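You operate a simulated robot arm through the tools that you are given. There is no shell and no other tool. Be economical: measure what you need, move in short steps, check, and stop when the job is done.

The job below is to be done with a simulated two-armed robot. You get a single attempt, and the scene is never put back.

## Task
Wipe up the spill on the bare side of the blue-marked table with the blue cloth and put it back.

Only the result counts: the job must be done as asked and must still hold three seconds after the hand-in. Knocking over, shifting, dropping, spilling or breaking anything else fails it. Flat cloth is picked up by pressing the open fingertips on it (5 to 10 N) and closing them slowly along it; thin cloth reads only 2 to 8 mm in the jaws.

## Robot
Two 7-joint arms with two-finger parallel grippers on one trunk, on a base that drives. Base frame: it is fixed to the floor where the robot stands at the start and does not move with it; the origin is under the middle of the robot, x ahead of it, y to its left, z up; the surface under the hand at the start is at about z = 0.765. Lengths are in m, angles in rad, forces in N, time in s.
The left shoulder is at the start at [0.07, 0.177, 1.07], the right one opposite. With the tool pointing down near the work surface each hand reaches from about 0.3 to 0.74 m from the robot's upright axis, wherever it stands, measured 20 degrees to its own side. Payload 3.43 kg a hand.
Tool frame (each hand has its own): the origin (TCP) lies between the finger pads and is the grasp point; the fingertips stand 0.03 m ahead of it; z points along the fingers, y is the line along which they close. Largest opening 0.094 m; finger width 0.028, thickness 0.01; the body of the gripper, 0.05 by 0.096 m, starts 0.055 m behind the TCP.
Orientation is that of the tool frame in the base frame, as a unit quaternion [x, y, z, w]. With the fingers straight down and closing along the base's y, the tool's x points along the base's -x, its y along +y and its z along -z.

## Interface
- The arms move only by the tool jog_arm. It takes "left_plan", "right_plan" or both (then of equal length, played together; a hand with none holds still); each is a list of rows, each a list of 2 entries, a list of its own where there are three numbers: the shift along the tool's x, y, z in cm, then the turn, a rotation vector about the tool's x, y, z in degrees. In form: [[[dx, dy, dz], [wx, wy, wz]], ...]. A call has 1 to 8 rows; each row is the pose to reach, as a shift and turn from the pose commanded when the call began, along the tool's axes at that moment. "left_grip" and "right_grip" are, for a hand that has rows, the gripper command, from -1 (fully open) to 1 (shut), values between in proportion, set as the call begins (left out, the last holds). Rows are played at 5 a second. More than 0.05 m and 0.15 rad between two rows, or a gripper value outside its range, and nothing of the call is played. Where a pose cannot be reached the arm comes as near as it can. A force on the tool above 40 N (or 10 N above the force at the start of the call, whichever is more), or a blocked arm, ends the call early, and 0.2 s more pass. Each finger travels about 0.153 m/s and halts on what it meets, pressing with about 36 N; the grip force reading is that of the motor and also rises with nothing between the fingers. The clock runs only during rows and for 0.2 s after the last one: add rows that repeat a pose to give the fingers time. The reply holds the time, the measured pose of the TCP, the force on the tool along the base axes, the opening and the grip force, in the units named above and with some noise, with the torque about the TCP (base axes, N m) and any sound that the robot's microphone picked up.
- Cameras (640 x 400 px; columns grow to the right, rows downward): "scene" is now at [0.1229, 0.0295, 1.3694]; the picture's right is [0.39, -0.92, 0.00], its down [-0.68, -0.29, -0.68] and it looks along [0.62, 0.27, -0.73] (base axes); focal length 286 px, centre (320, 200). "left" rides on the left gripper at [0.076, -0.014, -0.102] in its tool frame; the picture's right is [0.18, 0.98, 0.00], its down [-0.75, 0.14, -0.64] and it looks along [-0.63, 0.12, 0.77] (tool axes); focal length 243 px, centre (320, 200). "right" rides on the right gripper at [0.076, 0.014, -0.102] in its tool frame; the picture's right is [-0.18, 0.98, 0.00], its down [-0.75, -0.14, -0.64] and it looks along [-0.63, -0.12, 0.77] (tool axes); focal length 243 px, centre (320, 200). There is no depth. A picture from a camera that has moved, and an enlarged one, comes with that camera's place and axes in the base frame and with its lens.
- snapshot(camera): a new picture of that camera. No time passes.
- raise_lower(by): slides the trunk up (or, below 0, down) by that many m; the arms and the scene camera ride with it, the base frame stays. It gives what a move gives, with no picture.
- drive_base(legs): drives the robot by 1 to 6 legs, each [ahead, turn to the left] in m and rad, along the robot's own axes; the way and the turn of a leg run together, so that a leg with both is an arc; at most 1.5 m and 3.142 rad a leg. The arms and the cameras ride along, it lands a little off, and it stops where it bumps. It gives what a move gives.
- pan_tilt(pan, tilt): turns the head with the scene camera to pan (to the left, within 1.501 rad either way) and tilt (down, from -0.506 to 1.204), counted from straight ahead of the robot. It gives what a move gives.
- zoom(camera, box): a new picture of the part [left, top, right, bottom] of that camera's present view, enlarged. No time passes.
- sign_off(): hands the job in; it is judged then, once.

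Work in short steps. Places have to be worked out from the pictures, the camera data and where the tool is seen: move nearer, look again, correct. Check each grasp and each placing, and mend what went wrong. You have 120 turns and 100 pictures in all, those below and enlarged ones among them. Open the grippers and draw the arms clear of the work before you hand the job in, unless the task says otherwise; then end with one line.

The tools are called after "Emit:" as a command line: name --argument value ..., lists and objects as JSON in quotes. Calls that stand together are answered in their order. jog_arm: Moves the arms, as the interface text tells. Its arguments: {"type":"object","properties":{"left_plan":{"type":"array","items":{"type":"array"}},"left_grip":{"type":"number"},"right_plan":{"type":"array","items":{"type":"array"}},"right_grip":{"type":"number"}},"required":[]} The other tools are called the same way: raise_lower (by) slides the trunk up or down; drive_base (legs) drives the base; pan_tilt (pan, tilt) turns the head that bears the scene camera; snapshot (camera) takes a picture; zoom (camera, box) takes an enlarged picture of a part of a camera's view; sign_off () hands the job in.

At the start:

```text
time_s: 0.0
left_tcp_pos: [0.3815, 0.4455, 1.0353]
left_orientation: [0.0, 1.0, -0.001, 0.0]
left_ft_force: [0.5, -0.2, 0.0]
left_wrist_torque: [-0.02, -0.01, 0.0]
left_width: 0.0939
left_grasp_force: 0.0
right_tcp_pos: [0.3582, -0.0124, 1.0124]
right_orientation: [-0.002, 1.0, 0.0, 0.0]
right_ft_force: [0.0, -0.5, 0.3]
right_wrist_torque: [0.0, -0.02, -0.01]
right_width: 0.0938
right_grasp_force: 0.0
trunk travel left (down, up): [-0.65, 0.19]
robot x, y, heading: [0.0013, -0.0024, -0.0]
head pan, tilt: [0.401, 0.826]
```

scene: 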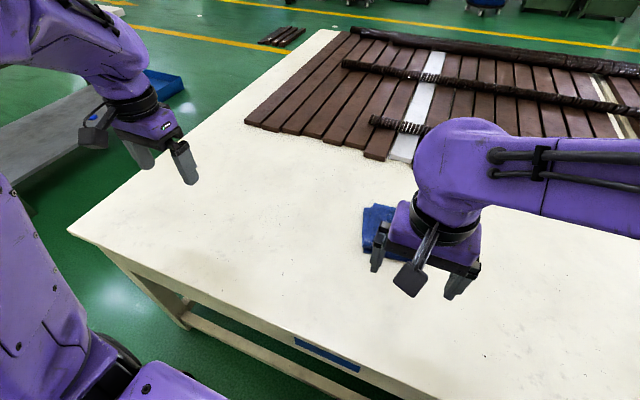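
right: 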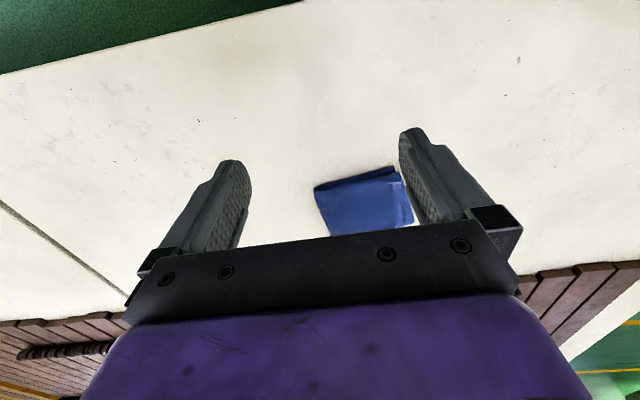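
left: 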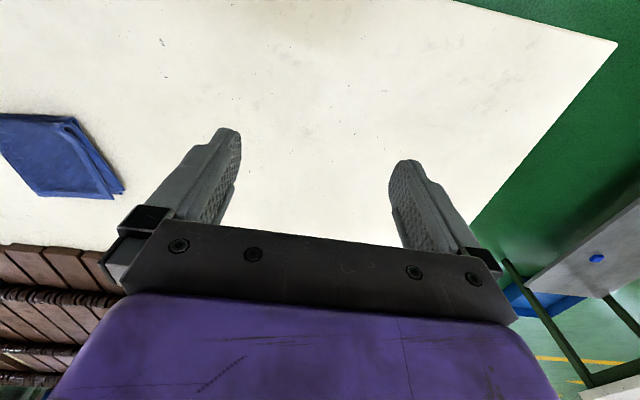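

The table ahead carries a blue mark on its front edge, and the blue cloth lies on it; I don't see the spill yet. I'll look around with the head.

Emit:
pan_tilt --pan -0.5 --tilt 0.7

Emit:
snapshot --camera "scene"

Emit:
pan_tilt --pan 0.9 --tilt 0.6

Emit:
snapshot --camera "scene"

```text
time_s: 1.2
left_tcp_pos: [0.3818, 0.446, 1.0336]
left_orientation: [0.0, 1.0, 0.0, -0.001]
left_ft_force: [1.0, 0.5, 1.4]
left_wrist_torque: [-0.01, 0.01, 0.02]
left_width: 0.094
left_grasp_force: 0.0
right_tcp_pos: [0.358, -0.0131, 1.0122]
right_orientation: [-0.001, 1.0, -0.001, 0.0]
right_ft_force: [-0.8, 0.6, 0.8]
right_wrist_torque: [0.04, -0.01, -0.02]
right_width: 0.0941
right_grasp_force: 0.0
trunk travel left (down, up): [-0.65, 0.19]
robot x, y, heading: [0.0002, -0.0016, -0.0]
head pan, tilt: [-0.499, 0.7]
```

```text
96 pictures are left
camera scene: at [0.1245, -0.0421, 1.3797], right [-0.48, -0.88, 0.0], down [-0.57, 0.31, -0.76], along [0.67, -0.37, -0.64], focal length 286 px, centre (320, 200)
```

scene: 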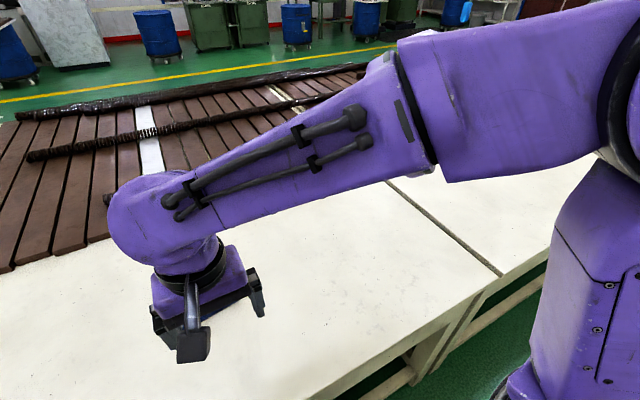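

```text
time_s: 2.7
left_tcp_pos: [0.3822, 0.4459, 1.0361]
left_orientation: [-0.001, 1.0, 0.0, 0.0]
left_ft_force: [0.5, -0.1, 0.0]
left_wrist_torque: [0.01, 0.0, -0.03]
left_width: 0.0942
left_grasp_force: 0.1
right_tcp_pos: [0.3573, -0.0128, 1.0105]
right_orientation: [-0.001, 1.0, 0.0, 0.0]
right_ft_force: [-0.1, -0.2, 0.5]
right_wrist_torque: [0.0, 0.02, 0.03]
right_width: 0.0942
right_grasp_force: 0.0
trunk travel left (down, up): [-0.65, 0.19]
robot x, y, heading: [0.0007, -0.0007, 0.003]
head pan, tilt: [0.901, 0.6]
```

```text
95 pictures are left
camera scene: at [0.1048, 0.0677, 1.3883], right [0.78, -0.62, 0.0], down [-0.35, -0.44, -0.82], along [0.51, 0.65, -0.57], focal length 286 px, centre (320, 200)
```

scene: 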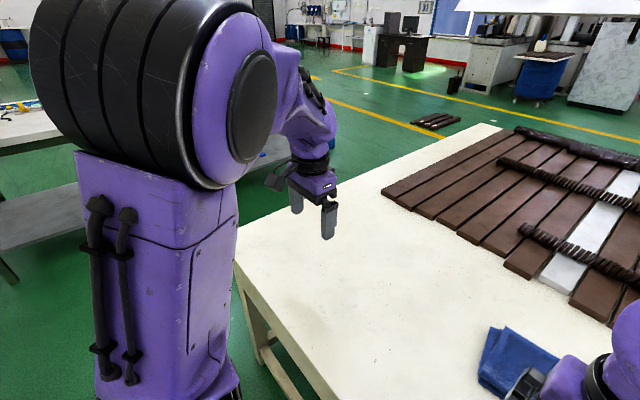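

No spill visible yet on the visible near part. I'll look right further and left further.

Emit:
pan_tilt --pan 1.5 --tilt 0.6

Emit:
snapshot --camera "scene"

Emit:
pan_tilt --pan -1.3 --tilt 0.6

Emit:
snapshot --camera "scene"

Emit:
pan_tilt --pan 0.0 --tilt 0.9

Emit:
snapshot --camera "scene"

```text
time_s: 3.7
left_tcp_pos: [0.3812, 0.4444, 1.0362]
left_orientation: [0.0, 1.0, 0.0, 0.0]
left_ft_force: [-0.5, 0.0, 0.5]
left_wrist_torque: [-0.03, 0.02, 0.0]
left_width: 0.0941
left_grasp_force: 0.1
right_tcp_pos: [0.357, -0.0117, 1.0116]
right_orientation: [-0.001, 1.0, 0.0, 0.0]
right_ft_force: [0.0, -0.6, 0.4]
right_wrist_torque: [0.0, 0.03, 0.03]
right_width: 0.094
right_grasp_force: 0.1
trunk travel left (down, up): [-0.65, 0.19]
robot x, y, heading: [0.0007, -0.0029, -0.002]
head pan, tilt: [1.499, 0.6]
```

```text
94 pictures are left
camera scene: at [0.0563, 0.0866, 1.3883], right [1.0, -0.07, 0.0], down [-0.04, -0.56, -0.82], along [0.06, 0.82, -0.57], focal length 286 px, centre (320, 200)
```

scene: 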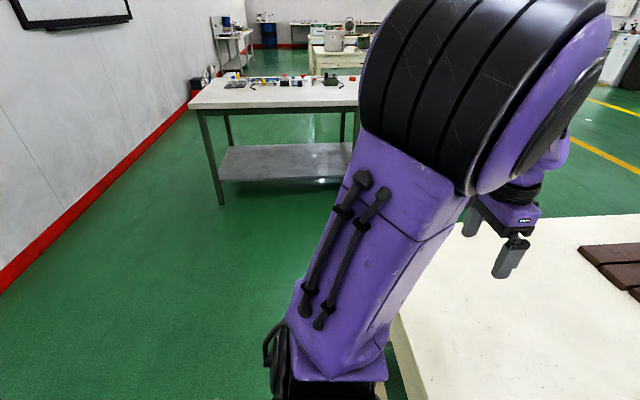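

```text
time_s: 6.2
left_tcp_pos: [0.3827, 0.4451, 1.0355]
left_orientation: [0.0, 1.0, 0.0, 0.001]
left_ft_force: [0.8, -1.0, -0.3]
left_wrist_torque: [-0.01, -0.01, -0.03]
left_width: 0.0941
left_grasp_force: 0.1
right_tcp_pos: [0.3585, -0.0126, 1.0102]
right_orientation: [-0.001, 1.0, 0.0, 0.0]
right_ft_force: [-0.1, 0.5, 0.5]
right_wrist_torque: [0.01, -0.05, 0.02]
right_width: 0.0939
right_grasp_force: 0.0
trunk travel left (down, up): [-0.65, 0.19]
robot x, y, heading: [-0.0008, -0.0002, -0.002]
head pan, tilt: [-1.3, 0.6]
```

```text
93 pictures are left
camera scene: at [0.0735, -0.0867, 1.3883], right [-0.96, -0.27, 0.0], down [-0.15, 0.54, -0.83], along [0.22, -0.8, -0.56], focal length 286 px, centre (320, 200)
```

scene: 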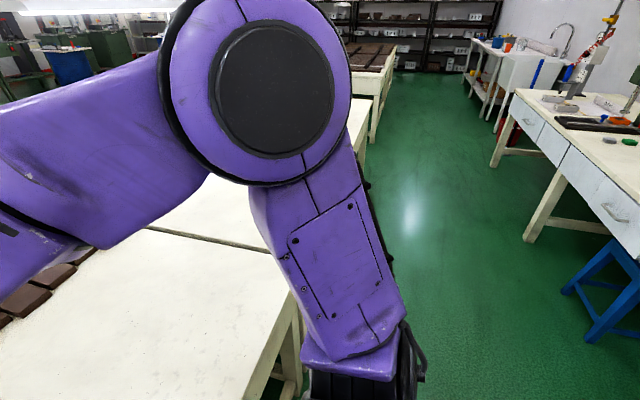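

```text
time_s: 7.7
left_tcp_pos: [0.3826, 0.4461, 1.0361]
left_orientation: [0.0, 1.0, 0.0, 0.001]
left_ft_force: [0.0, -0.1, 0.1]
left_wrist_torque: [-0.01, 0.03, 0.0]
left_width: 0.0941
left_grasp_force: 0.1
right_tcp_pos: [0.3577, -0.0127, 1.0107]
right_orientation: [-0.001, 1.0, 0.0, 0.001]
right_ft_force: [0.2, 0.1, -0.4]
right_wrist_torque: [0.01, 0.02, 0.02]
right_width: 0.0941
right_grasp_force: 0.0
trunk travel left (down, up): [-0.65, 0.19]
robot x, y, heading: [-0.0036, -0.0029, 0.002]
head pan, tilt: [0.0, 0.901]
```

```text
92 pictures are left
camera scene: at [0.1253, -0.0016, 1.3635], right [0.0, -1.0, 0.0], down [-0.78, 0.0, -0.62], along [0.62, 0.0, -0.78], focal length 286 px, centre (320, 200)
```

scene: 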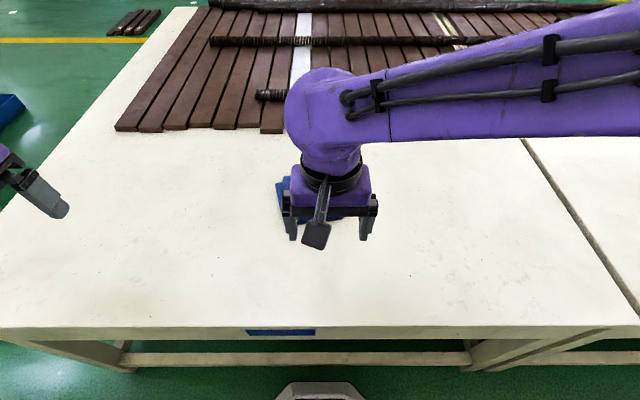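

Still no clear spill; zooming in on the bare near side for a faint film.

Emit:
zoom --camera "scene" --box '[0, 130, 320, 330]'

Emit:
zoom --camera "scene" --box '[320, 130, 640, 330]'

```text
2.00 times, centred on (160, 230) of scene
camera zoom: at [0.1253, -0.0016, 1.3635], right [0.0, -1.0, 0.0], down [-0.78, 0.0, -0.62], along [0.62, 0.0, -0.78], focal length 573 px, centre (640, 140)
```

zoom: 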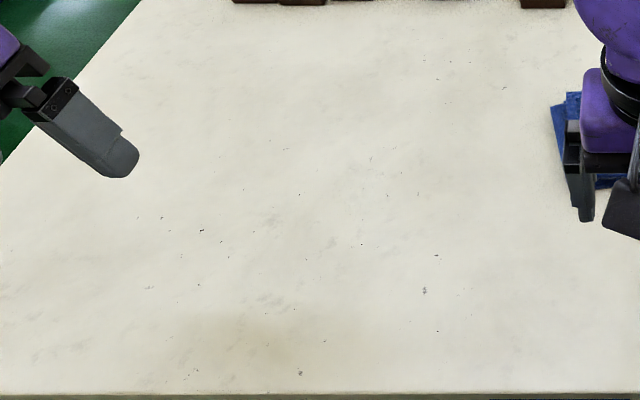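

```text
2.00 times, centred on (480, 230) of scene
camera zoom: at [0.1253, -0.0016, 1.3635], right [0.0, -1.0, 0.0], down [-0.78, 0.0, -0.62], along [0.62, 0.0, -0.78], focal length 573 px, centre (0, 140)
```

zoom: 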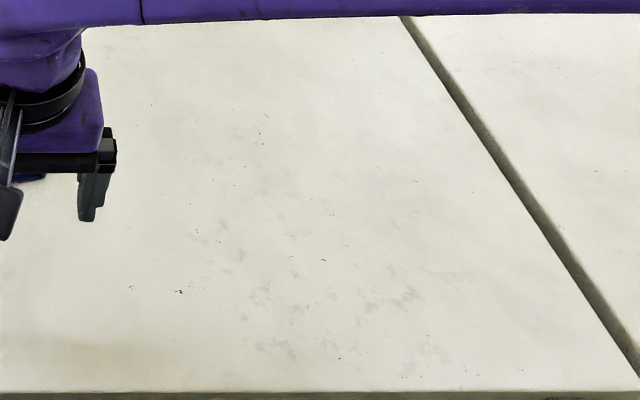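

Nothing definite. I'll raise the trunk for a better view over the far side and the table on the right.

Emit:
raise_lower --by 0.18

Emit:
pan_tilt --pan 0.0 --tilt 0.5

Emit:
snapshot --camera "scene"

Emit:
snapshot --camera "right"

Emit:
snapshot --camera "left"

```text
time_s: 9.7
left_tcp_pos: [0.3819, 0.446, 1.2162]
left_orientation: [0.0, 1.0, 0.0, 0.0]
left_ft_force: [0.3, 0.6, 0.4]
left_wrist_torque: [0.06, 0.01, -0.01]
left_width: 0.094
left_grasp_force: 0.0
right_tcp_pos: [0.3586, -0.0123, 1.1918]
right_orientation: [-0.002, 1.0, -0.001, 0.0]
right_ft_force: [0.1, -0.4, -0.4]
right_wrist_torque: [0.0, 0.0, -0.01]
right_width: 0.094
right_grasp_force: 0.1
trunk travel left (down, up): [-0.83, 0.01]
robot x, y, heading: [-0.0037, -0.001, 0.003]
head pan, tilt: [0.0, 0.901]
```

```text
time_s: 10.5
left_tcp_pos: [0.3825, 0.4445, 1.216]
left_orientation: [0.0, 1.0, 0.0, 0.0]
left_ft_force: [-0.8, -0.1, 0.4]
left_wrist_torque: [-0.01, -0.01, 0.01]
left_width: 0.0937
left_grasp_force: 0.1
right_tcp_pos: [0.3574, -0.0128, 1.1919]
right_orientation: [-0.001, 1.0, 0.0, 0.0]
right_ft_force: [-0.1, 0.5, 0.6]
right_wrist_torque: [-0.01, -0.03, 0.0]
right_width: 0.094
right_grasp_force: 0.1
trunk travel left (down, up): [-0.83, 0.01]
robot x, y, heading: [0.0014, 0.0014, 0.001]
head pan, tilt: [0.0, 0.499]
```

```text
89 pictures are left
camera scene: at [0.1408, -0.0015, 1.5773], right [0.0, -1.0, 0.0], down [-0.48, 0.0, -0.88], along [0.88, 0.0, -0.48], focal length 286 px, centre (320, 200)
```

scene: 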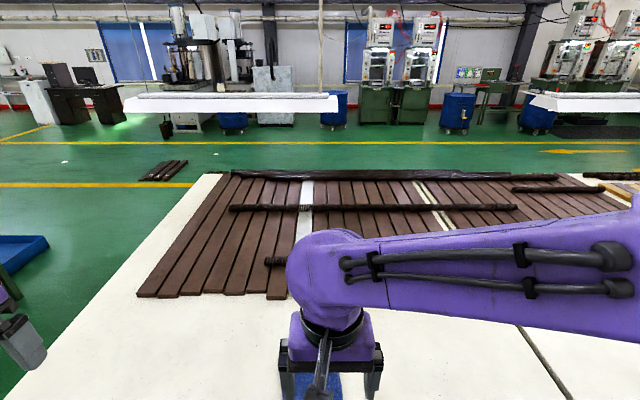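

```text
88 pictures are left
camera right: at [0.283, 0.0015, 1.2937], right [0.18, 0.98, 0.0], down [0.75, -0.14, 0.64], along [0.63, -0.12, -0.77], focal length 243 px, centre (320, 200)
```

right: 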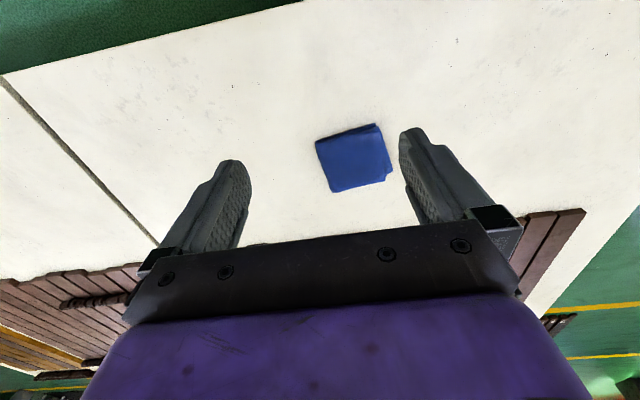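

```text
87 pictures are left
camera left: at [0.3054, 0.4313, 1.3183], right [-0.18, 0.98, 0.0], down [0.75, 0.14, 0.64], along [0.63, 0.12, -0.77], focal length 243 px, centre (320, 200)
```

left: 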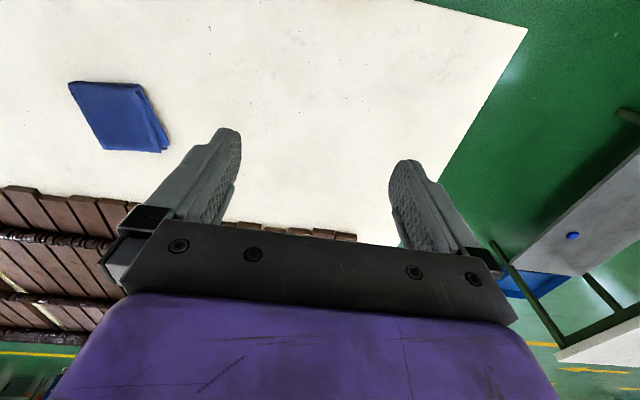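

The bare near side shows no obvious spill. I noticed a faint tan tint near the front edge; zooming there from above.

Emit:
pan_tilt --pan 0.1 --tilt 1.15

Emit:
snapshot --camera "scene"

Emit:
zoom --camera "right" --box '[160, 0, 480, 200]'

```text
time_s: 11.6
left_tcp_pos: [0.3816, 0.4459, 1.2155]
left_orientation: [0.0, 1.0, 0.0, 0.001]
left_ft_force: [-0.7, -0.2, 1.0]
left_wrist_torque: [0.01, -0.02, 0.0]
left_width: 0.094
left_grasp_force: 0.1
right_tcp_pos: [0.3587, -0.0134, 1.1922]
right_orientation: [-0.001, 1.0, 0.0, -0.001]
right_ft_force: [-0.5, -0.8, 1.0]
right_wrist_torque: [0.0, 0.01, -0.03]
right_width: 0.094
right_grasp_force: 0.0
trunk travel left (down, up): [-0.83, 0.01]
robot x, y, heading: [0.0021, 0.0003, -0.0]
head pan, tilt: [0.099, 1.15]
```

```text
86 pictures are left
camera scene: at [0.1092, 0.0044, 1.5266], right [0.1, -1.0, 0.0], down [-0.91, -0.09, -0.41], along [0.41, 0.04, -0.91], focal length 286 px, centre (320, 200)
```

scene: 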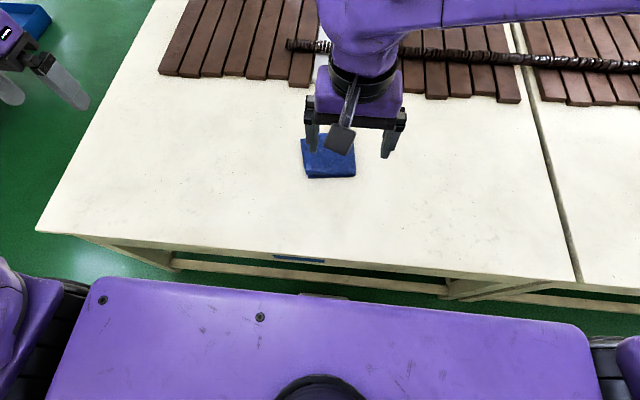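

```text
2.00 times, centred on (320, 100) of right
camera zoom: at [0.2831, 0.0015, 1.2937], right [0.18, 0.98, 0.0], down [0.75, -0.14, 0.64], along [0.63, -0.12, -0.77], focal length 485 px, centre (320, 400)
```

zoom: 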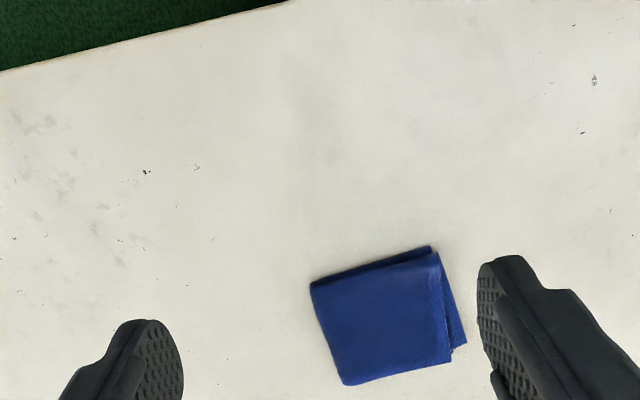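

The near side here is clean, so the spill must be elsewhere (another blue-marked table or side). I'll back off a bit and turn to look around.

Emit:
drive_base --legs '[[-0.35, 0], [0, 1.3]]'

Emit:
pan_tilt --pan 0.6 --tilt 0.45

Emit:
snapshot --camera "scene"

Emit:
pan_tilt --pan -0.2 --tilt 0.45

Emit:
snapshot --camera "scene"

```text
time_s: 17.1
left_tcp_pos: [-0.6812, 0.4816, 1.2148]
left_orientation: [-0.61, 0.793, 0.001, 0.001]
left_ft_force: [-0.3, -1.2, 0.8]
left_wrist_torque: [-0.04, 0.0, 0.0]
left_width: 0.0939
left_grasp_force: 0.1
right_tcp_pos: [-0.2442, 0.3423, 1.192]
right_orientation: [-0.609, 0.793, 0.001, -0.001]
right_ft_force: [0.0, -0.3, 0.3]
right_wrist_torque: [0.0, 0.0, 0.01]
right_width: 0.0938
right_grasp_force: 0.1
trunk travel left (down, up): [-0.83, 0.01]
robot x, y, heading: [-0.3486, 0.0043, 1.31]
head pan, tilt: [0.099, 1.15]
```

```text
time_s: 18.1
left_tcp_pos: [-0.6805, 0.4824, 1.2158]
left_orientation: [-0.609, 0.793, 0.0, 0.0]
left_ft_force: [-0.2, -0.3, -0.1]
left_wrist_torque: [-0.02, -0.02, 0.0]
left_width: 0.0941
left_grasp_force: 0.1
right_tcp_pos: [-0.2439, 0.3421, 1.1907]
right_orientation: [-0.61, 0.792, 0.0, 0.0]
right_ft_force: [-0.2, -0.2, 0.6]
right_wrist_torque: [0.02, 0.03, -0.01]
right_width: 0.0941
right_grasp_force: 0.0
trunk travel left (down, up): [-0.83, 0.01]
robot x, y, heading: [-0.3489, -0.0031, 1.312]
head pan, tilt: [0.6, 0.45]
```

```text
84 pictures are left
camera scene: at [-0.3665, 0.1324, 1.5818], right [0.94, 0.33, 0.0], down [0.15, -0.41, -0.9], along [-0.3, 0.85, -0.44], focal length 286 px, centre (320, 200)
```

scene: 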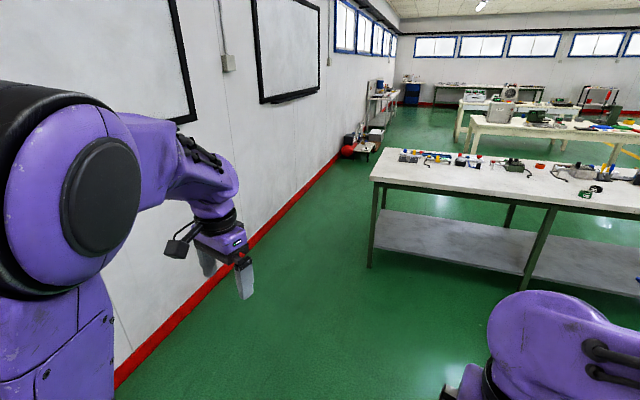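

```text
time_s: 19.3
left_tcp_pos: [-0.6819, 0.4832, 1.215]
left_orientation: [-0.609, 0.793, 0.0, 0.0]
left_ft_force: [0.3, -0.6, 0.7]
left_wrist_torque: [-0.01, -0.01, 0.03]
left_width: 0.0941
left_grasp_force: 0.1
right_tcp_pos: [-0.2442, 0.3422, 1.1915]
right_orientation: [-0.61, 0.792, -0.001, 0.001]
right_ft_force: [-0.2, 0.4, -0.5]
right_wrist_torque: [-0.01, 0.03, -0.01]
right_width: 0.0942
right_grasp_force: 0.1
trunk travel left (down, up): [-0.83, 0.01]
robot x, y, heading: [-0.3504, 0.0014, 1.314]
head pan, tilt: [-0.201, 0.45]
```

```text
83 pictures are left
camera scene: at [-0.2953, 0.1282, 1.5819], right [0.9, -0.44, 0.0], down [-0.19, -0.39, -0.9], along [0.4, 0.81, -0.44], focal length 286 px, centre (320, 200)
```

scene: 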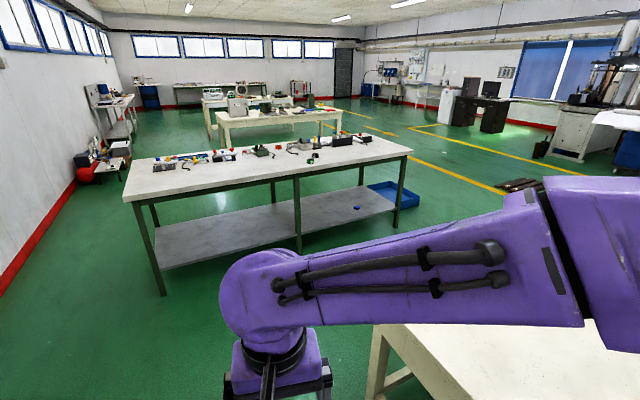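

The left table has no blue mark visible. Turning to look to the right side of the room.

Emit:
drive_base --legs '[[0, -2.6]]'

Emit:
pan_tilt --pan 0.5 --tilt 0.45

Emit:
snapshot --camera "scene"

Emit:
pan_tilt --pan -0.5 --tilt 0.45

Emit:
snapshot --camera "scene"

```text
time_s: 25.9
left_tcp_pos: [0.1781, -0.2603, 1.215]
left_orientation: [0.613, 0.79, 0.0, 0.0]
left_ft_force: [0.4, 0.6, 0.2]
left_wrist_torque: [-0.01, 0.02, 0.03]
left_width: 0.0941
left_grasp_force: 0.0
right_tcp_pos: [-0.2714, -0.3509, 1.1912]
right_orientation: [0.613, 0.79, -0.001, 0.0]
right_ft_force: [0.3, -0.2, 0.0]
right_wrist_torque: [-0.04, -0.04, 0.0]
right_width: 0.0937
right_grasp_force: 0.0
trunk travel left (down, up): [-0.83, 0.01]
robot x, y, heading: [-0.3508, -0.0019, -1.316]
head pan, tilt: [-0.201, 0.45]
```

```text
time_s: 26.9
left_tcp_pos: [0.1785, -0.2603, 1.2158]
left_orientation: [0.613, 0.79, 0.0, -0.001]
left_ft_force: [-1.0, 1.0, 0.1]
left_wrist_torque: [-0.03, -0.01, -0.01]
left_width: 0.0938
left_grasp_force: 0.1
right_tcp_pos: [-0.2711, -0.3509, 1.191]
right_orientation: [0.612, 0.791, 0.0, 0.0]
right_ft_force: [0.3, 0.2, 0.3]
right_wrist_torque: [0.01, 0.04, 0.0]
right_width: 0.094
right_grasp_force: 0.0
trunk travel left (down, up): [-0.83, 0.01]
robot x, y, heading: [-0.3453, -0.0028, -1.323]
head pan, tilt: [0.499, 0.45]
```

```text
82 pictures are left
camera scene: at [-0.2733, -0.1186, 1.5819], right [-0.73, -0.68, 0.0], down [-0.3, 0.32, -0.9], along [0.61, -0.66, -0.44], focal length 286 px, centre (320, 200)
```

scene: 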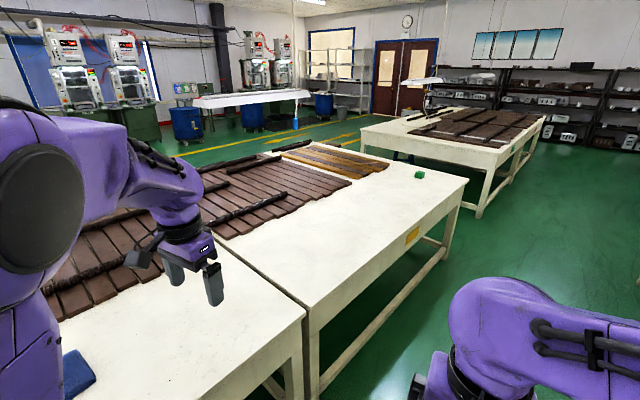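

```text
time_s: 28.2
left_tcp_pos: [0.1784, -0.2615, 1.2155]
left_orientation: [0.613, 0.79, 0.001, 0.001]
left_ft_force: [1.3, 0.3, -0.3]
left_wrist_torque: [0.02, -0.01, -0.03]
left_width: 0.094
left_grasp_force: 0.0
right_tcp_pos: [-0.2721, -0.3512, 1.1905]
right_orientation: [0.613, 0.79, 0.0, 0.0]
right_ft_force: [-0.8, 0.3, 0.8]
right_wrist_torque: [-0.02, 0.01, -0.01]
right_width: 0.0941
right_grasp_force: 0.1
trunk travel left (down, up): [-0.83, 0.01]
robot x, y, heading: [-0.3543, 0.0025, -1.315]
head pan, tilt: [-0.499, 0.45]
```

```text
81 pictures are left
camera scene: at [-0.3584, -0.1404, 1.5819], right [-0.97, 0.24, 0.0], down [0.11, 0.42, -0.9], along [-0.22, -0.87, -0.44], focal length 286 px, centre (320, 200)
```

scene: 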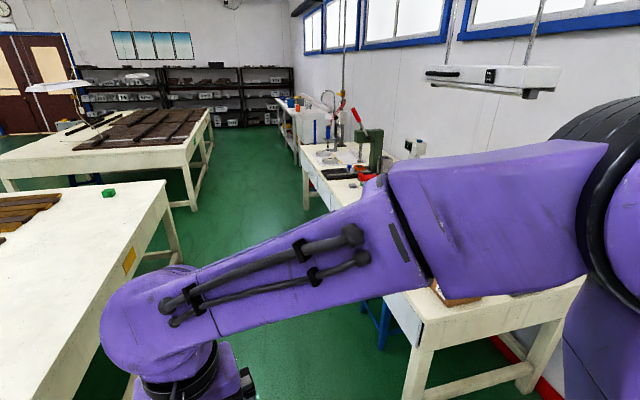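

The neighbour table is yellow-marked, so ours is the blue-marked one. I'll turn back facing it from this stand-off and look obliquely for a film.

Emit:
drive_base --legs '[[0, 1.316]]'

Emit:
pan_tilt --pan 0.0 --tilt 0.75

Emit:
snapshot --camera "scene"

Emit:
zoom --camera "scene" --box '[100, 100, 420, 300]'

```text
time_s: 31.9
left_tcp_pos: [0.0342, 0.4444, 1.2155]
left_orientation: [0.0, 1.0, 0.001, 0.0]
left_ft_force: [0.0, -0.5, 0.5]
left_wrist_torque: [-0.04, 0.0, 0.03]
left_width: 0.0939
left_grasp_force: 0.0
right_tcp_pos: [0.01, -0.0132, 1.192]
right_orientation: [0.0, 1.0, 0.0, 0.0]
right_ft_force: [0.3, -0.6, 0.4]
right_wrist_torque: [0.01, -0.01, -0.02]
right_width: 0.0942
right_grasp_force: 0.0
trunk travel left (down, up): [-0.83, 0.01]
robot x, y, heading: [-0.3455, 0.0009, 0.003]
head pan, tilt: [-0.499, 0.45]
```

```text
time_s: 32.8
left_tcp_pos: [0.0329, 0.446, 1.2162]
left_orientation: [0.0, 1.0, 0.0, 0.0]
left_ft_force: [-0.5, -0.3, -0.3]
left_wrist_torque: [0.0, -0.04, 0.0]
left_width: 0.0941
left_grasp_force: 0.0
right_tcp_pos: [0.0103, -0.0126, 1.1926]
right_orientation: [0.0, 1.0, 0.0, 0.0]
right_ft_force: [0.8, 0.1, 0.1]
right_wrist_torque: [0.02, 0.01, -0.02]
right_width: 0.0938
right_grasp_force: 0.0
trunk travel left (down, up): [-0.83, 0.01]
robot x, y, heading: [-0.347, -0.0006, 0.004]
head pan, tilt: [0.0, 0.75]
```

```text
80 pictures are left
camera scene: at [-0.2155, -0.0026, 1.5555], right [0.0, -1.0, 0.0], down [-0.68, 0.0, -0.73], along [0.73, 0.0, -0.68], focal length 286 px, centre (320, 200)
```

scene: 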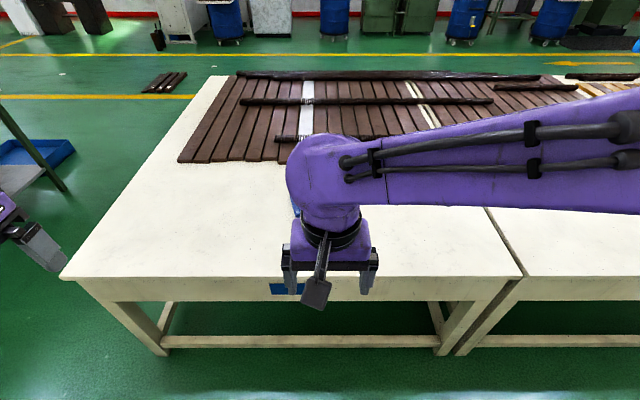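

```text
2.00 times, centred on (260, 200) of scene
camera zoom: at [-0.2155, -0.0026, 1.5555], right [0.0, -1.0, 0.0], down [-0.68, 0.0, -0.73], along [0.73, 0.0, -0.68], focal length 573 px, centre (440, 200)
```

zoom: 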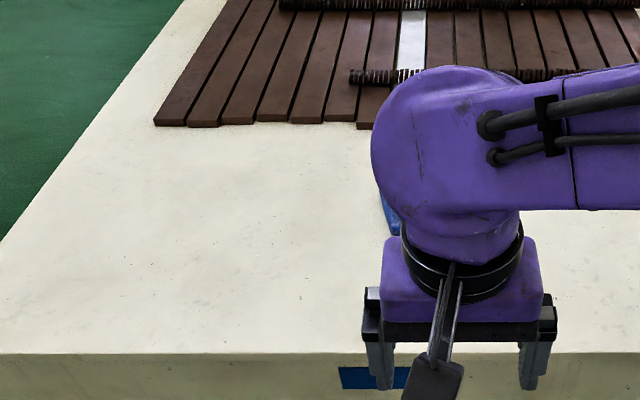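

Still nothing obvious; zooming tightly on the near strip where I saw a faint tan tint.

Emit:
zoom --camera "scene" --box '[200, 210, 296, 270]'

Emit:
zoom --camera "scene" --box '[376, 190, 520, 280]'

Emit:
zoom --camera "scene" --box '[80, 150, 240, 270]'

```text
6.67 times, centred on (248, 240) of scene
camera zoom: at [-0.2155, -0.0026, 1.5555], right [0.0, -1.0, 0.0], down [-0.68, 0.0, -0.73], along [0.73, 0.0, -0.68], focal length 1910 px, centre (800, -67)
```

zoom: 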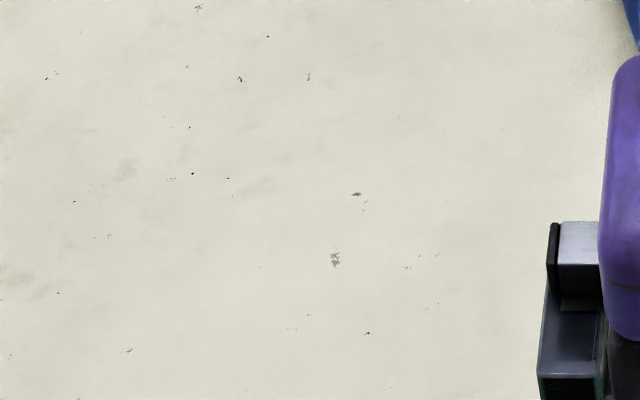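

```text
4.44 times, centred on (448, 235) of scene
camera zoom: at [-0.2155, -0.0026, 1.5555], right [0.0, -1.0, 0.0], down [-0.68, 0.0, -0.73], along [0.73, 0.0, -0.68], focal length 1273 px, centre (-249, 44)
```

zoom: 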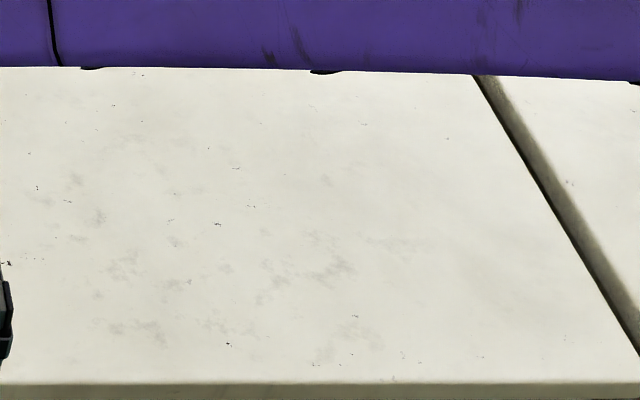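

```text
3.33 times, centred on (160, 210) of scene
camera zoom: at [-0.2155, -0.0026, 1.5555], right [0.0, -1.0, 0.0], down [-0.68, 0.0, -0.73], along [0.73, 0.0, -0.68], focal length 955 px, centre (853, 167)
```

zoom: 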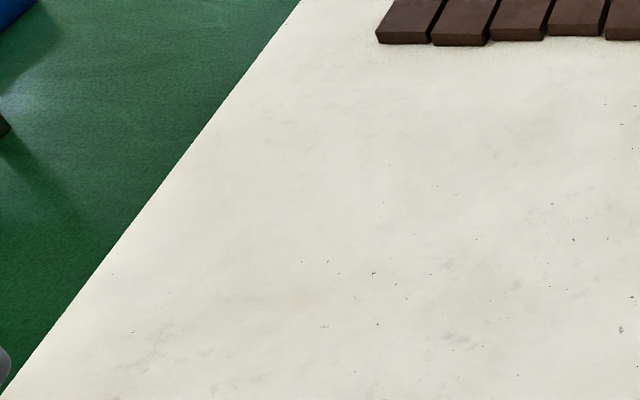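

The blue table is clean from here, so I'll check the third table at the right end of the room for a blue mark. Driving down the aisle.

Emit:
drive_base --legs '[[0, -1.5], [1.2, -0.07]]'

Emit:
pan_tilt --pan 0.3 --tilt 0.4

Emit:
snapshot --camera "scene"

Emit:
pan_tilt --pan 0.9 --tilt 0.5

Emit:
snapshot --camera "scene"

```text
time_s: 42.6
left_tcp_pos: [0.1152, -1.5924, 1.2155]
left_orientation: [0.712, 0.702, -0.001, 0.0]
left_ft_force: [-0.5, -1.0, 0.7]
left_wrist_torque: [0.01, 0.0, -0.01]
left_width: 0.0942
left_grasp_force: 0.0
right_tcp_pos: [-0.3423, -1.5623, 1.1919]
right_orientation: [0.711, 0.703, 0.0, 0.0]
right_ft_force: [1.3, 0.6, 0.5]
right_wrist_torque: [0.03, 0.01, 0.01]
right_width: 0.0941
right_grasp_force: 0.0
trunk travel left (down, up): [-0.83, 0.01]
robot x, y, heading: [-0.3243, -1.2052, -1.584]
head pan, tilt: [0.0, 0.75]
```

```text
time_s: 43.4
left_tcp_pos: [0.1153, -1.5937, 1.215]
left_orientation: [0.711, 0.703, 0.0, -0.001]
left_ft_force: [0.2, 0.3, -0.9]
left_wrist_torque: [0.02, 0.01, -0.01]
left_width: 0.0941
left_grasp_force: 0.0
right_tcp_pos: [-0.3423, -1.5629, 1.1921]
right_orientation: [0.711, 0.703, 0.0, 0.0]
right_ft_force: [-0.3, -0.4, -0.2]
right_wrist_torque: [0.02, -0.03, -0.02]
right_width: 0.0939
right_grasp_force: 0.0
trunk travel left (down, up): [-0.83, 0.01]
robot x, y, heading: [-0.3272, -1.206, -1.584]
head pan, tilt: [0.3, 0.4]
```

```text
75 pictures are left
camera scene: at [-0.3, -1.346, 1.5864], right [-0.96, -0.28, 0.0], down [-0.11, 0.37, -0.92], along [0.26, -0.88, -0.39], focal length 286 px, centre (320, 200)
```

scene: 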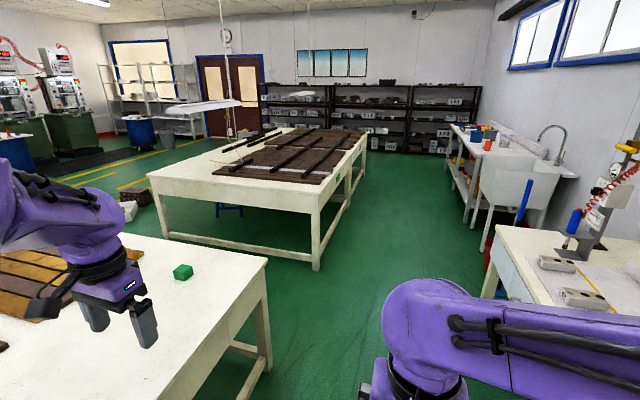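

```text
time_s: 44.4
left_tcp_pos: [0.1154, -1.5925, 1.2158]
left_orientation: [0.711, 0.703, 0.0, 0.0]
left_ft_force: [0.5, 1.3, -0.2]
left_wrist_torque: [0.01, 0.0, -0.02]
left_width: 0.0941
left_grasp_force: 0.0
right_tcp_pos: [-0.342, -1.5629, 1.1908]
right_orientation: [0.711, 0.703, 0.0, 0.001]
right_ft_force: [0.6, -0.7, -0.4]
right_wrist_torque: [-0.02, -0.01, 0.0]
right_width: 0.0939
right_grasp_force: 0.1
trunk travel left (down, up): [-0.83, 0.01]
robot x, y, heading: [-0.3282, -1.2054, -1.583]
head pan, tilt: [0.901, 0.499]
```

```text
74 pictures are left
camera scene: at [-0.2557, -1.3144, 1.5774], right [-0.63, -0.78, 0.0], down [-0.37, 0.3, -0.88], along [0.68, -0.55, -0.48], focal length 286 px, centre (320, 200)
```

scene: 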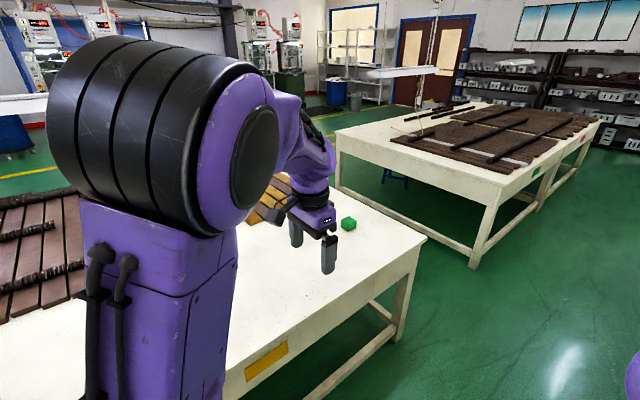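

The far tables are marked green and red, so the start table is the blue one. One patch there was always hidden behind my right arm; I'll go back, move that arm outward and look.

Emit:
drive_base --legs '[[-1.2, 0], [0, 1.58]]'

Emit:
jog_arm --right_plan '[[[0, -5, 0], [0, 0, 0]], [[0, -10, 0], [0, 0, 0]], [[0, -15, 0], [0, 0, 0]], [[0, -20, 0], [0, 0, 0]], [[0, -25, 0], [0, 0, 0]], [[0, -30, 0], [0, 0, 0]], [[0, -35, 0], [0, 0, 0]], [[0, -40, 0], [0, 0, 0]]]'

Emit:
pan_tilt --pan 0.0 --tilt 0.7

Emit:
snapshot --camera "scene"

```text
time_s: 54.4
left_tcp_pos: [0.0685, 0.4414, 1.2166]
left_orientation: [0.002, 1.0, 0.0, 0.0]
left_ft_force: [1.0, 0.3, -0.2]
left_wrist_torque: [-0.01, -0.02, -0.03]
left_width: 0.0942
left_grasp_force: 0.1
right_tcp_pos: [0.0419, -0.0159, 1.1909]
right_orientation: [0.002, 1.0, 0.001, -0.001]
right_ft_force: [0.6, 0.9, 0.3]
right_wrist_torque: [0.03, 0.0, 0.0]
right_width: 0.0939
right_grasp_force: 0.0
trunk travel left (down, up): [-0.83, 0.01]
robot x, y, heading: [-0.3153, 0.0004, -0.01]
head pan, tilt: [0.901, 0.499]
```

```text
time_s: 56.1
left_tcp_pos: [0.0683, 0.4397, 1.2169]
left_orientation: [0.002, 1.0, 0.0, 0.002]
left_ft_force: [0.0, -0.1, -0.7]
left_wrist_torque: [0.0, 0.0, 0.01]
left_width: 0.094
left_grasp_force: 0.1
right_tcp_pos: [0.0415, -0.4181, 1.1913]
right_orientation: [0.002, 1.0, 0.001, 0.0]
right_ft_force: [0.1, -0.1, -0.1]
right_wrist_torque: [0.0, -0.01, 0.0]
right_width: 0.0938
right_grasp_force: 0.0
trunk travel left (down, up): [-0.83, 0.01]
robot x, y, heading: [-0.314, -0.0035, -0.0]
head pan, tilt: [0.901, 0.499]
```

```text
time_s: 57.4
left_tcp_pos: [0.069, 0.4417, 1.2165]
left_orientation: [0.003, 1.0, 0.0, 0.0]
left_ft_force: [0.4, 1.0, 0.6]
left_wrist_torque: [-0.02, 0.02, 0.01]
left_width: 0.0941
left_grasp_force: 0.0
right_tcp_pos: [0.0407, -0.4152, 1.1927]
right_orientation: [0.001, 1.0, 0.001, 0.0]
right_ft_force: [-0.2, 0.4, -0.4]
right_wrist_torque: [0.03, -0.01, 0.01]
right_width: 0.094
right_grasp_force: 0.1
trunk travel left (down, up): [-0.83, 0.01]
robot x, y, heading: [-0.3159, -0.0034, -0.007]
head pan, tilt: [0.0, 0.7]
```

```text
73 pictures are left
camera scene: at [-0.1803, -0.0042, 1.5597], right [0.0, -1.0, 0.0], down [-0.64, 0.0, -0.77], along [0.77, 0.0, -0.64], focal length 286 px, centre (320, 200)
```

scene: 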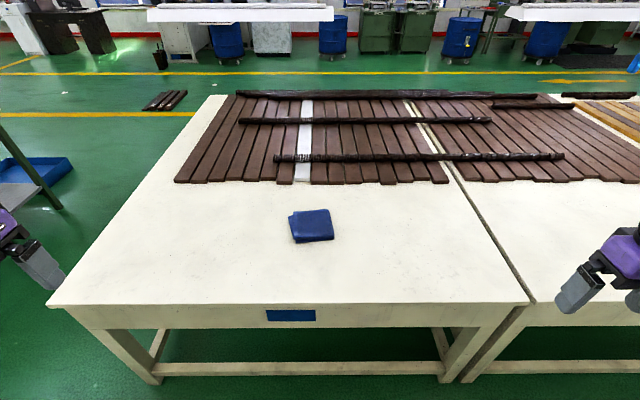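

Table now unobstructed. Zooming on both halves.

Emit:
zoom --camera "scene" --box '[300, 170, 540, 320]'

Emit:
zoom --camera "scene" --box '[160, 80, 480, 280]'

```text
2.67 times, centred on (420, 245) of scene
camera zoom: at [-0.1803, -0.0042, 1.5597], right [0.0, -1.0, 0.0], down [-0.64, 0.0, -0.77], along [0.77, 0.0, -0.64], focal length 764 px, centre (53, 80)
```

zoom: 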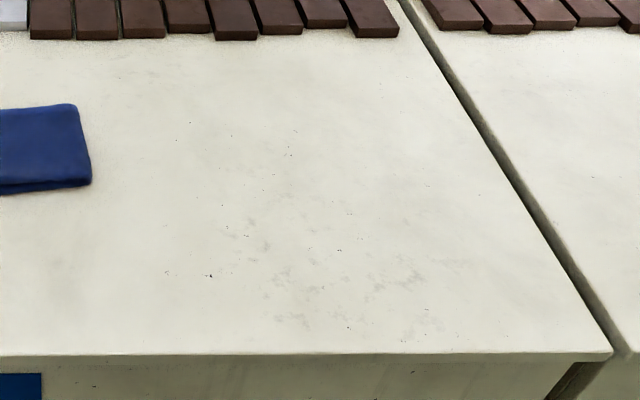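

```text
2.00 times, centred on (320, 180) of scene
camera zoom: at [-0.1803, -0.0042, 1.5597], right [0.0, -1.0, 0.0], down [-0.64, 0.0, -0.77], along [0.77, 0.0, -0.64], focal length 573 px, centre (320, 240)
```

zoom: 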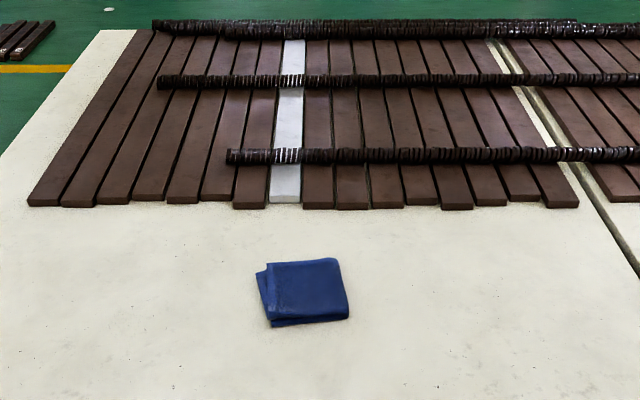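

Not visible at this angle. I'll lower the trunk (arms are clear of the table edge) to look at a grazing angle for sheen.

Emit:
raise_lower --by -0.5

Emit:
pan_tilt --pan 0.0 --tilt 0.35

Emit:
snapshot --camera "scene"

Emit:
zoom --camera "scene" --box '[160, 160, 480, 360]'

```text
refused: -0.5 is not a number from -0.4 to 0.4
```

```text
time_s: 58.2
left_tcp_pos: [0.0695, 0.4422, 1.2155]
left_orientation: [0.003, 1.0, 0.0, 0.0]
left_ft_force: [-0.1, -0.4, 0.9]
left_wrist_torque: [-0.01, -0.02, 0.02]
left_width: 0.0941
left_grasp_force: 0.0
right_tcp_pos: [0.0419, -0.415, 1.1934]
right_orientation: [0.002, 1.0, 0.0, 0.0]
right_ft_force: [-0.5, -0.7, 0.4]
right_wrist_torque: [0.0, -0.01, 0.0]
right_width: 0.0939
right_grasp_force: 0.2
trunk travel left (down, up): [-0.83, 0.01]
robot x, y, heading: [-0.3185, -0.0021, -0.005]
head pan, tilt: [0.0, 0.351]
```

```text
70 pictures are left
camera scene: at [-0.1721, -0.0038, 1.591], right [0.0, -1.0, 0.0], down [-0.34, 0.0, -0.94], along [0.94, 0.0, -0.34], focal length 286 px, centre (320, 200)
```

scene: 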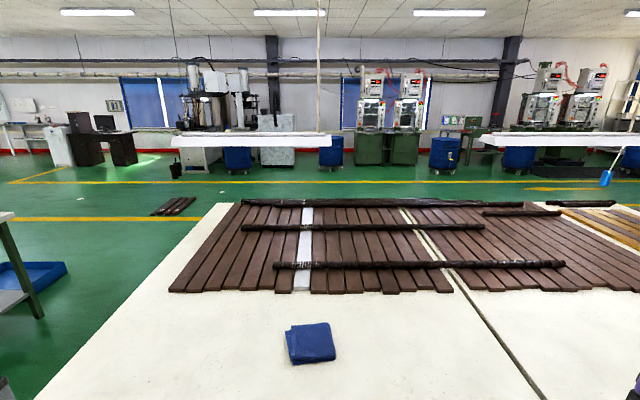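

```text
2.00 times, centred on (320, 260) of scene
camera zoom: at [-0.1721, -0.0038, 1.591], right [0.0, -1.0, 0.0], down [-0.34, 0.0, -0.94], along [0.94, 0.0, -0.34], focal length 573 px, centre (320, 80)
```

zoom: 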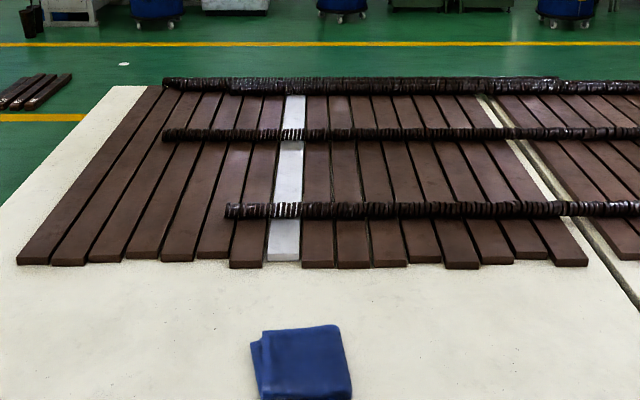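

Comparing views, a very faint darker patch recurs around (0.38, -0.01), between the cloth and front edge. Zooming there closely from this and a steeper angle.

Emit:
pan_tilt --pan 0.0 --tilt 0.9

Emit:
zoom --camera "scene" --box '[220, 120, 412, 240]'

Emit:
zoom --camera "scene" --box '[272, 180, 368, 240]'

```text
time_s: 59.1
left_tcp_pos: [0.0683, 0.4426, 1.2164]
left_orientation: [0.003, 1.0, 0.0, 0.0]
left_ft_force: [-0.4, -0.2, 0.6]
left_wrist_torque: [-0.01, 0.03, -0.01]
left_width: 0.0941
left_grasp_force: 0.1
right_tcp_pos: [0.0414, -0.4147, 1.1927]
right_orientation: [0.002, 1.0, 0.001, 0.0]
right_ft_force: [-1.0, 0.3, -0.5]
right_wrist_torque: [-0.02, 0.01, 0.01]
right_width: 0.0939
right_grasp_force: 0.0
trunk travel left (down, up): [-0.83, 0.01]
robot x, y, heading: [-0.3152, 0.0016, -0.007]
head pan, tilt: [0.0, 0.901]
```

```text
3.33 times, centred on (316, 180) of scene
camera zoom: at [-0.1897, -0.0038, 1.5436], right [0.0, -1.0, 0.0], down [-0.78, 0.0, -0.62], along [0.62, 0.0, -0.78], focal length 955 px, centre (333, 267)
```

zoom: 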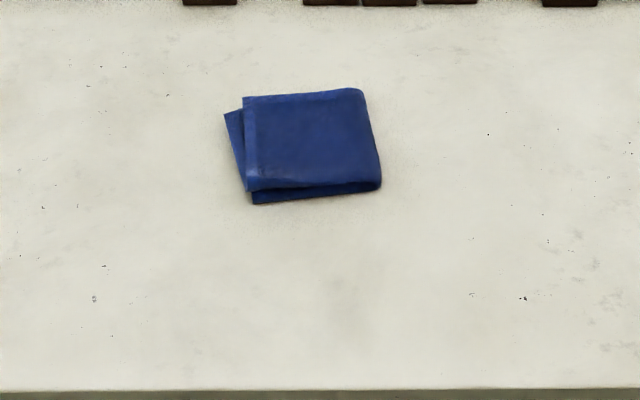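

```text
6.67 times, centred on (320, 210) of scene
camera zoom: at [-0.1897, -0.0038, 1.5436], right [0.0, -1.0, 0.0], down [-0.78, 0.0, -0.62], along [0.62, 0.0, -0.78], focal length 1910 px, centre (320, 133)
```

zoom: 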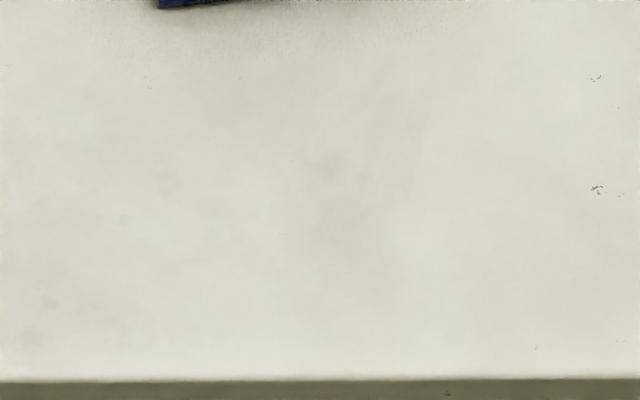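

No real spill there. I'll drive round the left end of the table to inspect it and the other tables from the other side.

Emit:
drive_base --legs '[[0, 1.57], [1.35, 0]]'

Emit:
pan_tilt --pan 0.0 --tilt 0.45

Emit:
snapshot --camera "scene"

Emit:
drive_base --legs '[[0, -1.57]]'

Emit:
snapshot --camera "scene"

```text
time_s: 69.8
left_tcp_pos: [-0.8197, 1.7127, 1.2164]
left_orientation: [0.724, -0.69, -0.001, -0.001]
left_ft_force: [-0.4, -0.2, -0.1]
left_wrist_torque: [0.0, -0.01, 0.0]
left_width: 0.0941
left_grasp_force: 0.1
right_tcp_pos: [0.0379, 1.7321, 1.1931]
right_orientation: [0.725, -0.689, -0.001, 0.001]
right_ft_force: [0.3, 1.1, -0.6]
right_wrist_torque: [0.0, -0.02, 0.01]
right_width: 0.0943
right_grasp_force: 0.1
trunk travel left (down, up): [-0.83, 0.01]
robot x, y, heading: [-0.3526, 1.355, 1.619]
head pan, tilt: [0.0, 0.901]
```

```text
time_s: 70.7
left_tcp_pos: [-0.8202, 1.7135, 1.2158]
left_orientation: [0.724, -0.69, 0.0, 0.0]
left_ft_force: [-0.2, -0.8, 0.0]
left_wrist_torque: [0.0, 0.06, 0.0]
left_width: 0.0944
left_grasp_force: 0.0
right_tcp_pos: [0.0384, 1.7316, 1.1929]
right_orientation: [0.725, -0.689, -0.001, 0.001]
right_ft_force: [-0.3, 0.6, -0.7]
right_wrist_torque: [0.01, -0.04, -0.01]
right_width: 0.0938
right_grasp_force: 0.0
trunk travel left (down, up): [-0.83, 0.01]
robot x, y, heading: [-0.3569, 1.354, 1.621]
head pan, tilt: [0.0, 0.45]
```

```text
66 pictures are left
camera scene: at [-0.3637, 1.4939, 1.5818], right [1.0, 0.05, 0.0], down [0.02, -0.44, -0.9], along [-0.04, 0.9, -0.44], focal length 286 px, centre (320, 200)
```

scene: 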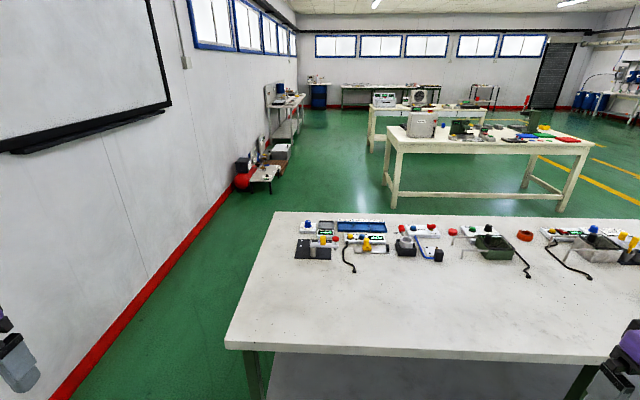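

```text
time_s: 74.9
left_tcp_pos: [0.0014, 1.8195, 1.2165]
left_orientation: [-0.027, 1.0, 0.0, -0.001]
left_ft_force: [0.1, 0.0, 0.1]
left_wrist_torque: [0.03, 0.01, 0.0]
left_width: 0.0941
left_grasp_force: 0.1
right_tcp_pos: [0.0245, 0.9619, 1.1928]
right_orientation: [-0.028, 1.0, 0.0, 0.0]
right_ft_force: [0.3, -0.4, -0.1]
right_wrist_torque: [-0.01, 0.0, -0.02]
right_width: 0.094
right_grasp_force: 0.0
trunk travel left (down, up): [-0.83, 0.01]
robot x, y, heading: [-0.3567, 1.3556, 0.057]
head pan, tilt: [0.0, 0.45]
```

```text
65 pictures are left
camera scene: at [-0.215, 1.3598, 1.5819], right [0.05, -1.0, 0.0], down [-0.43, -0.02, -0.9], along [0.9, 0.05, -0.44], focal length 286 px, centre (320, 200)
```

scene: 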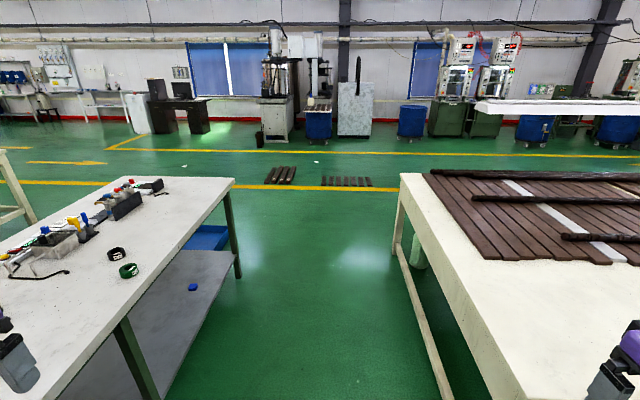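

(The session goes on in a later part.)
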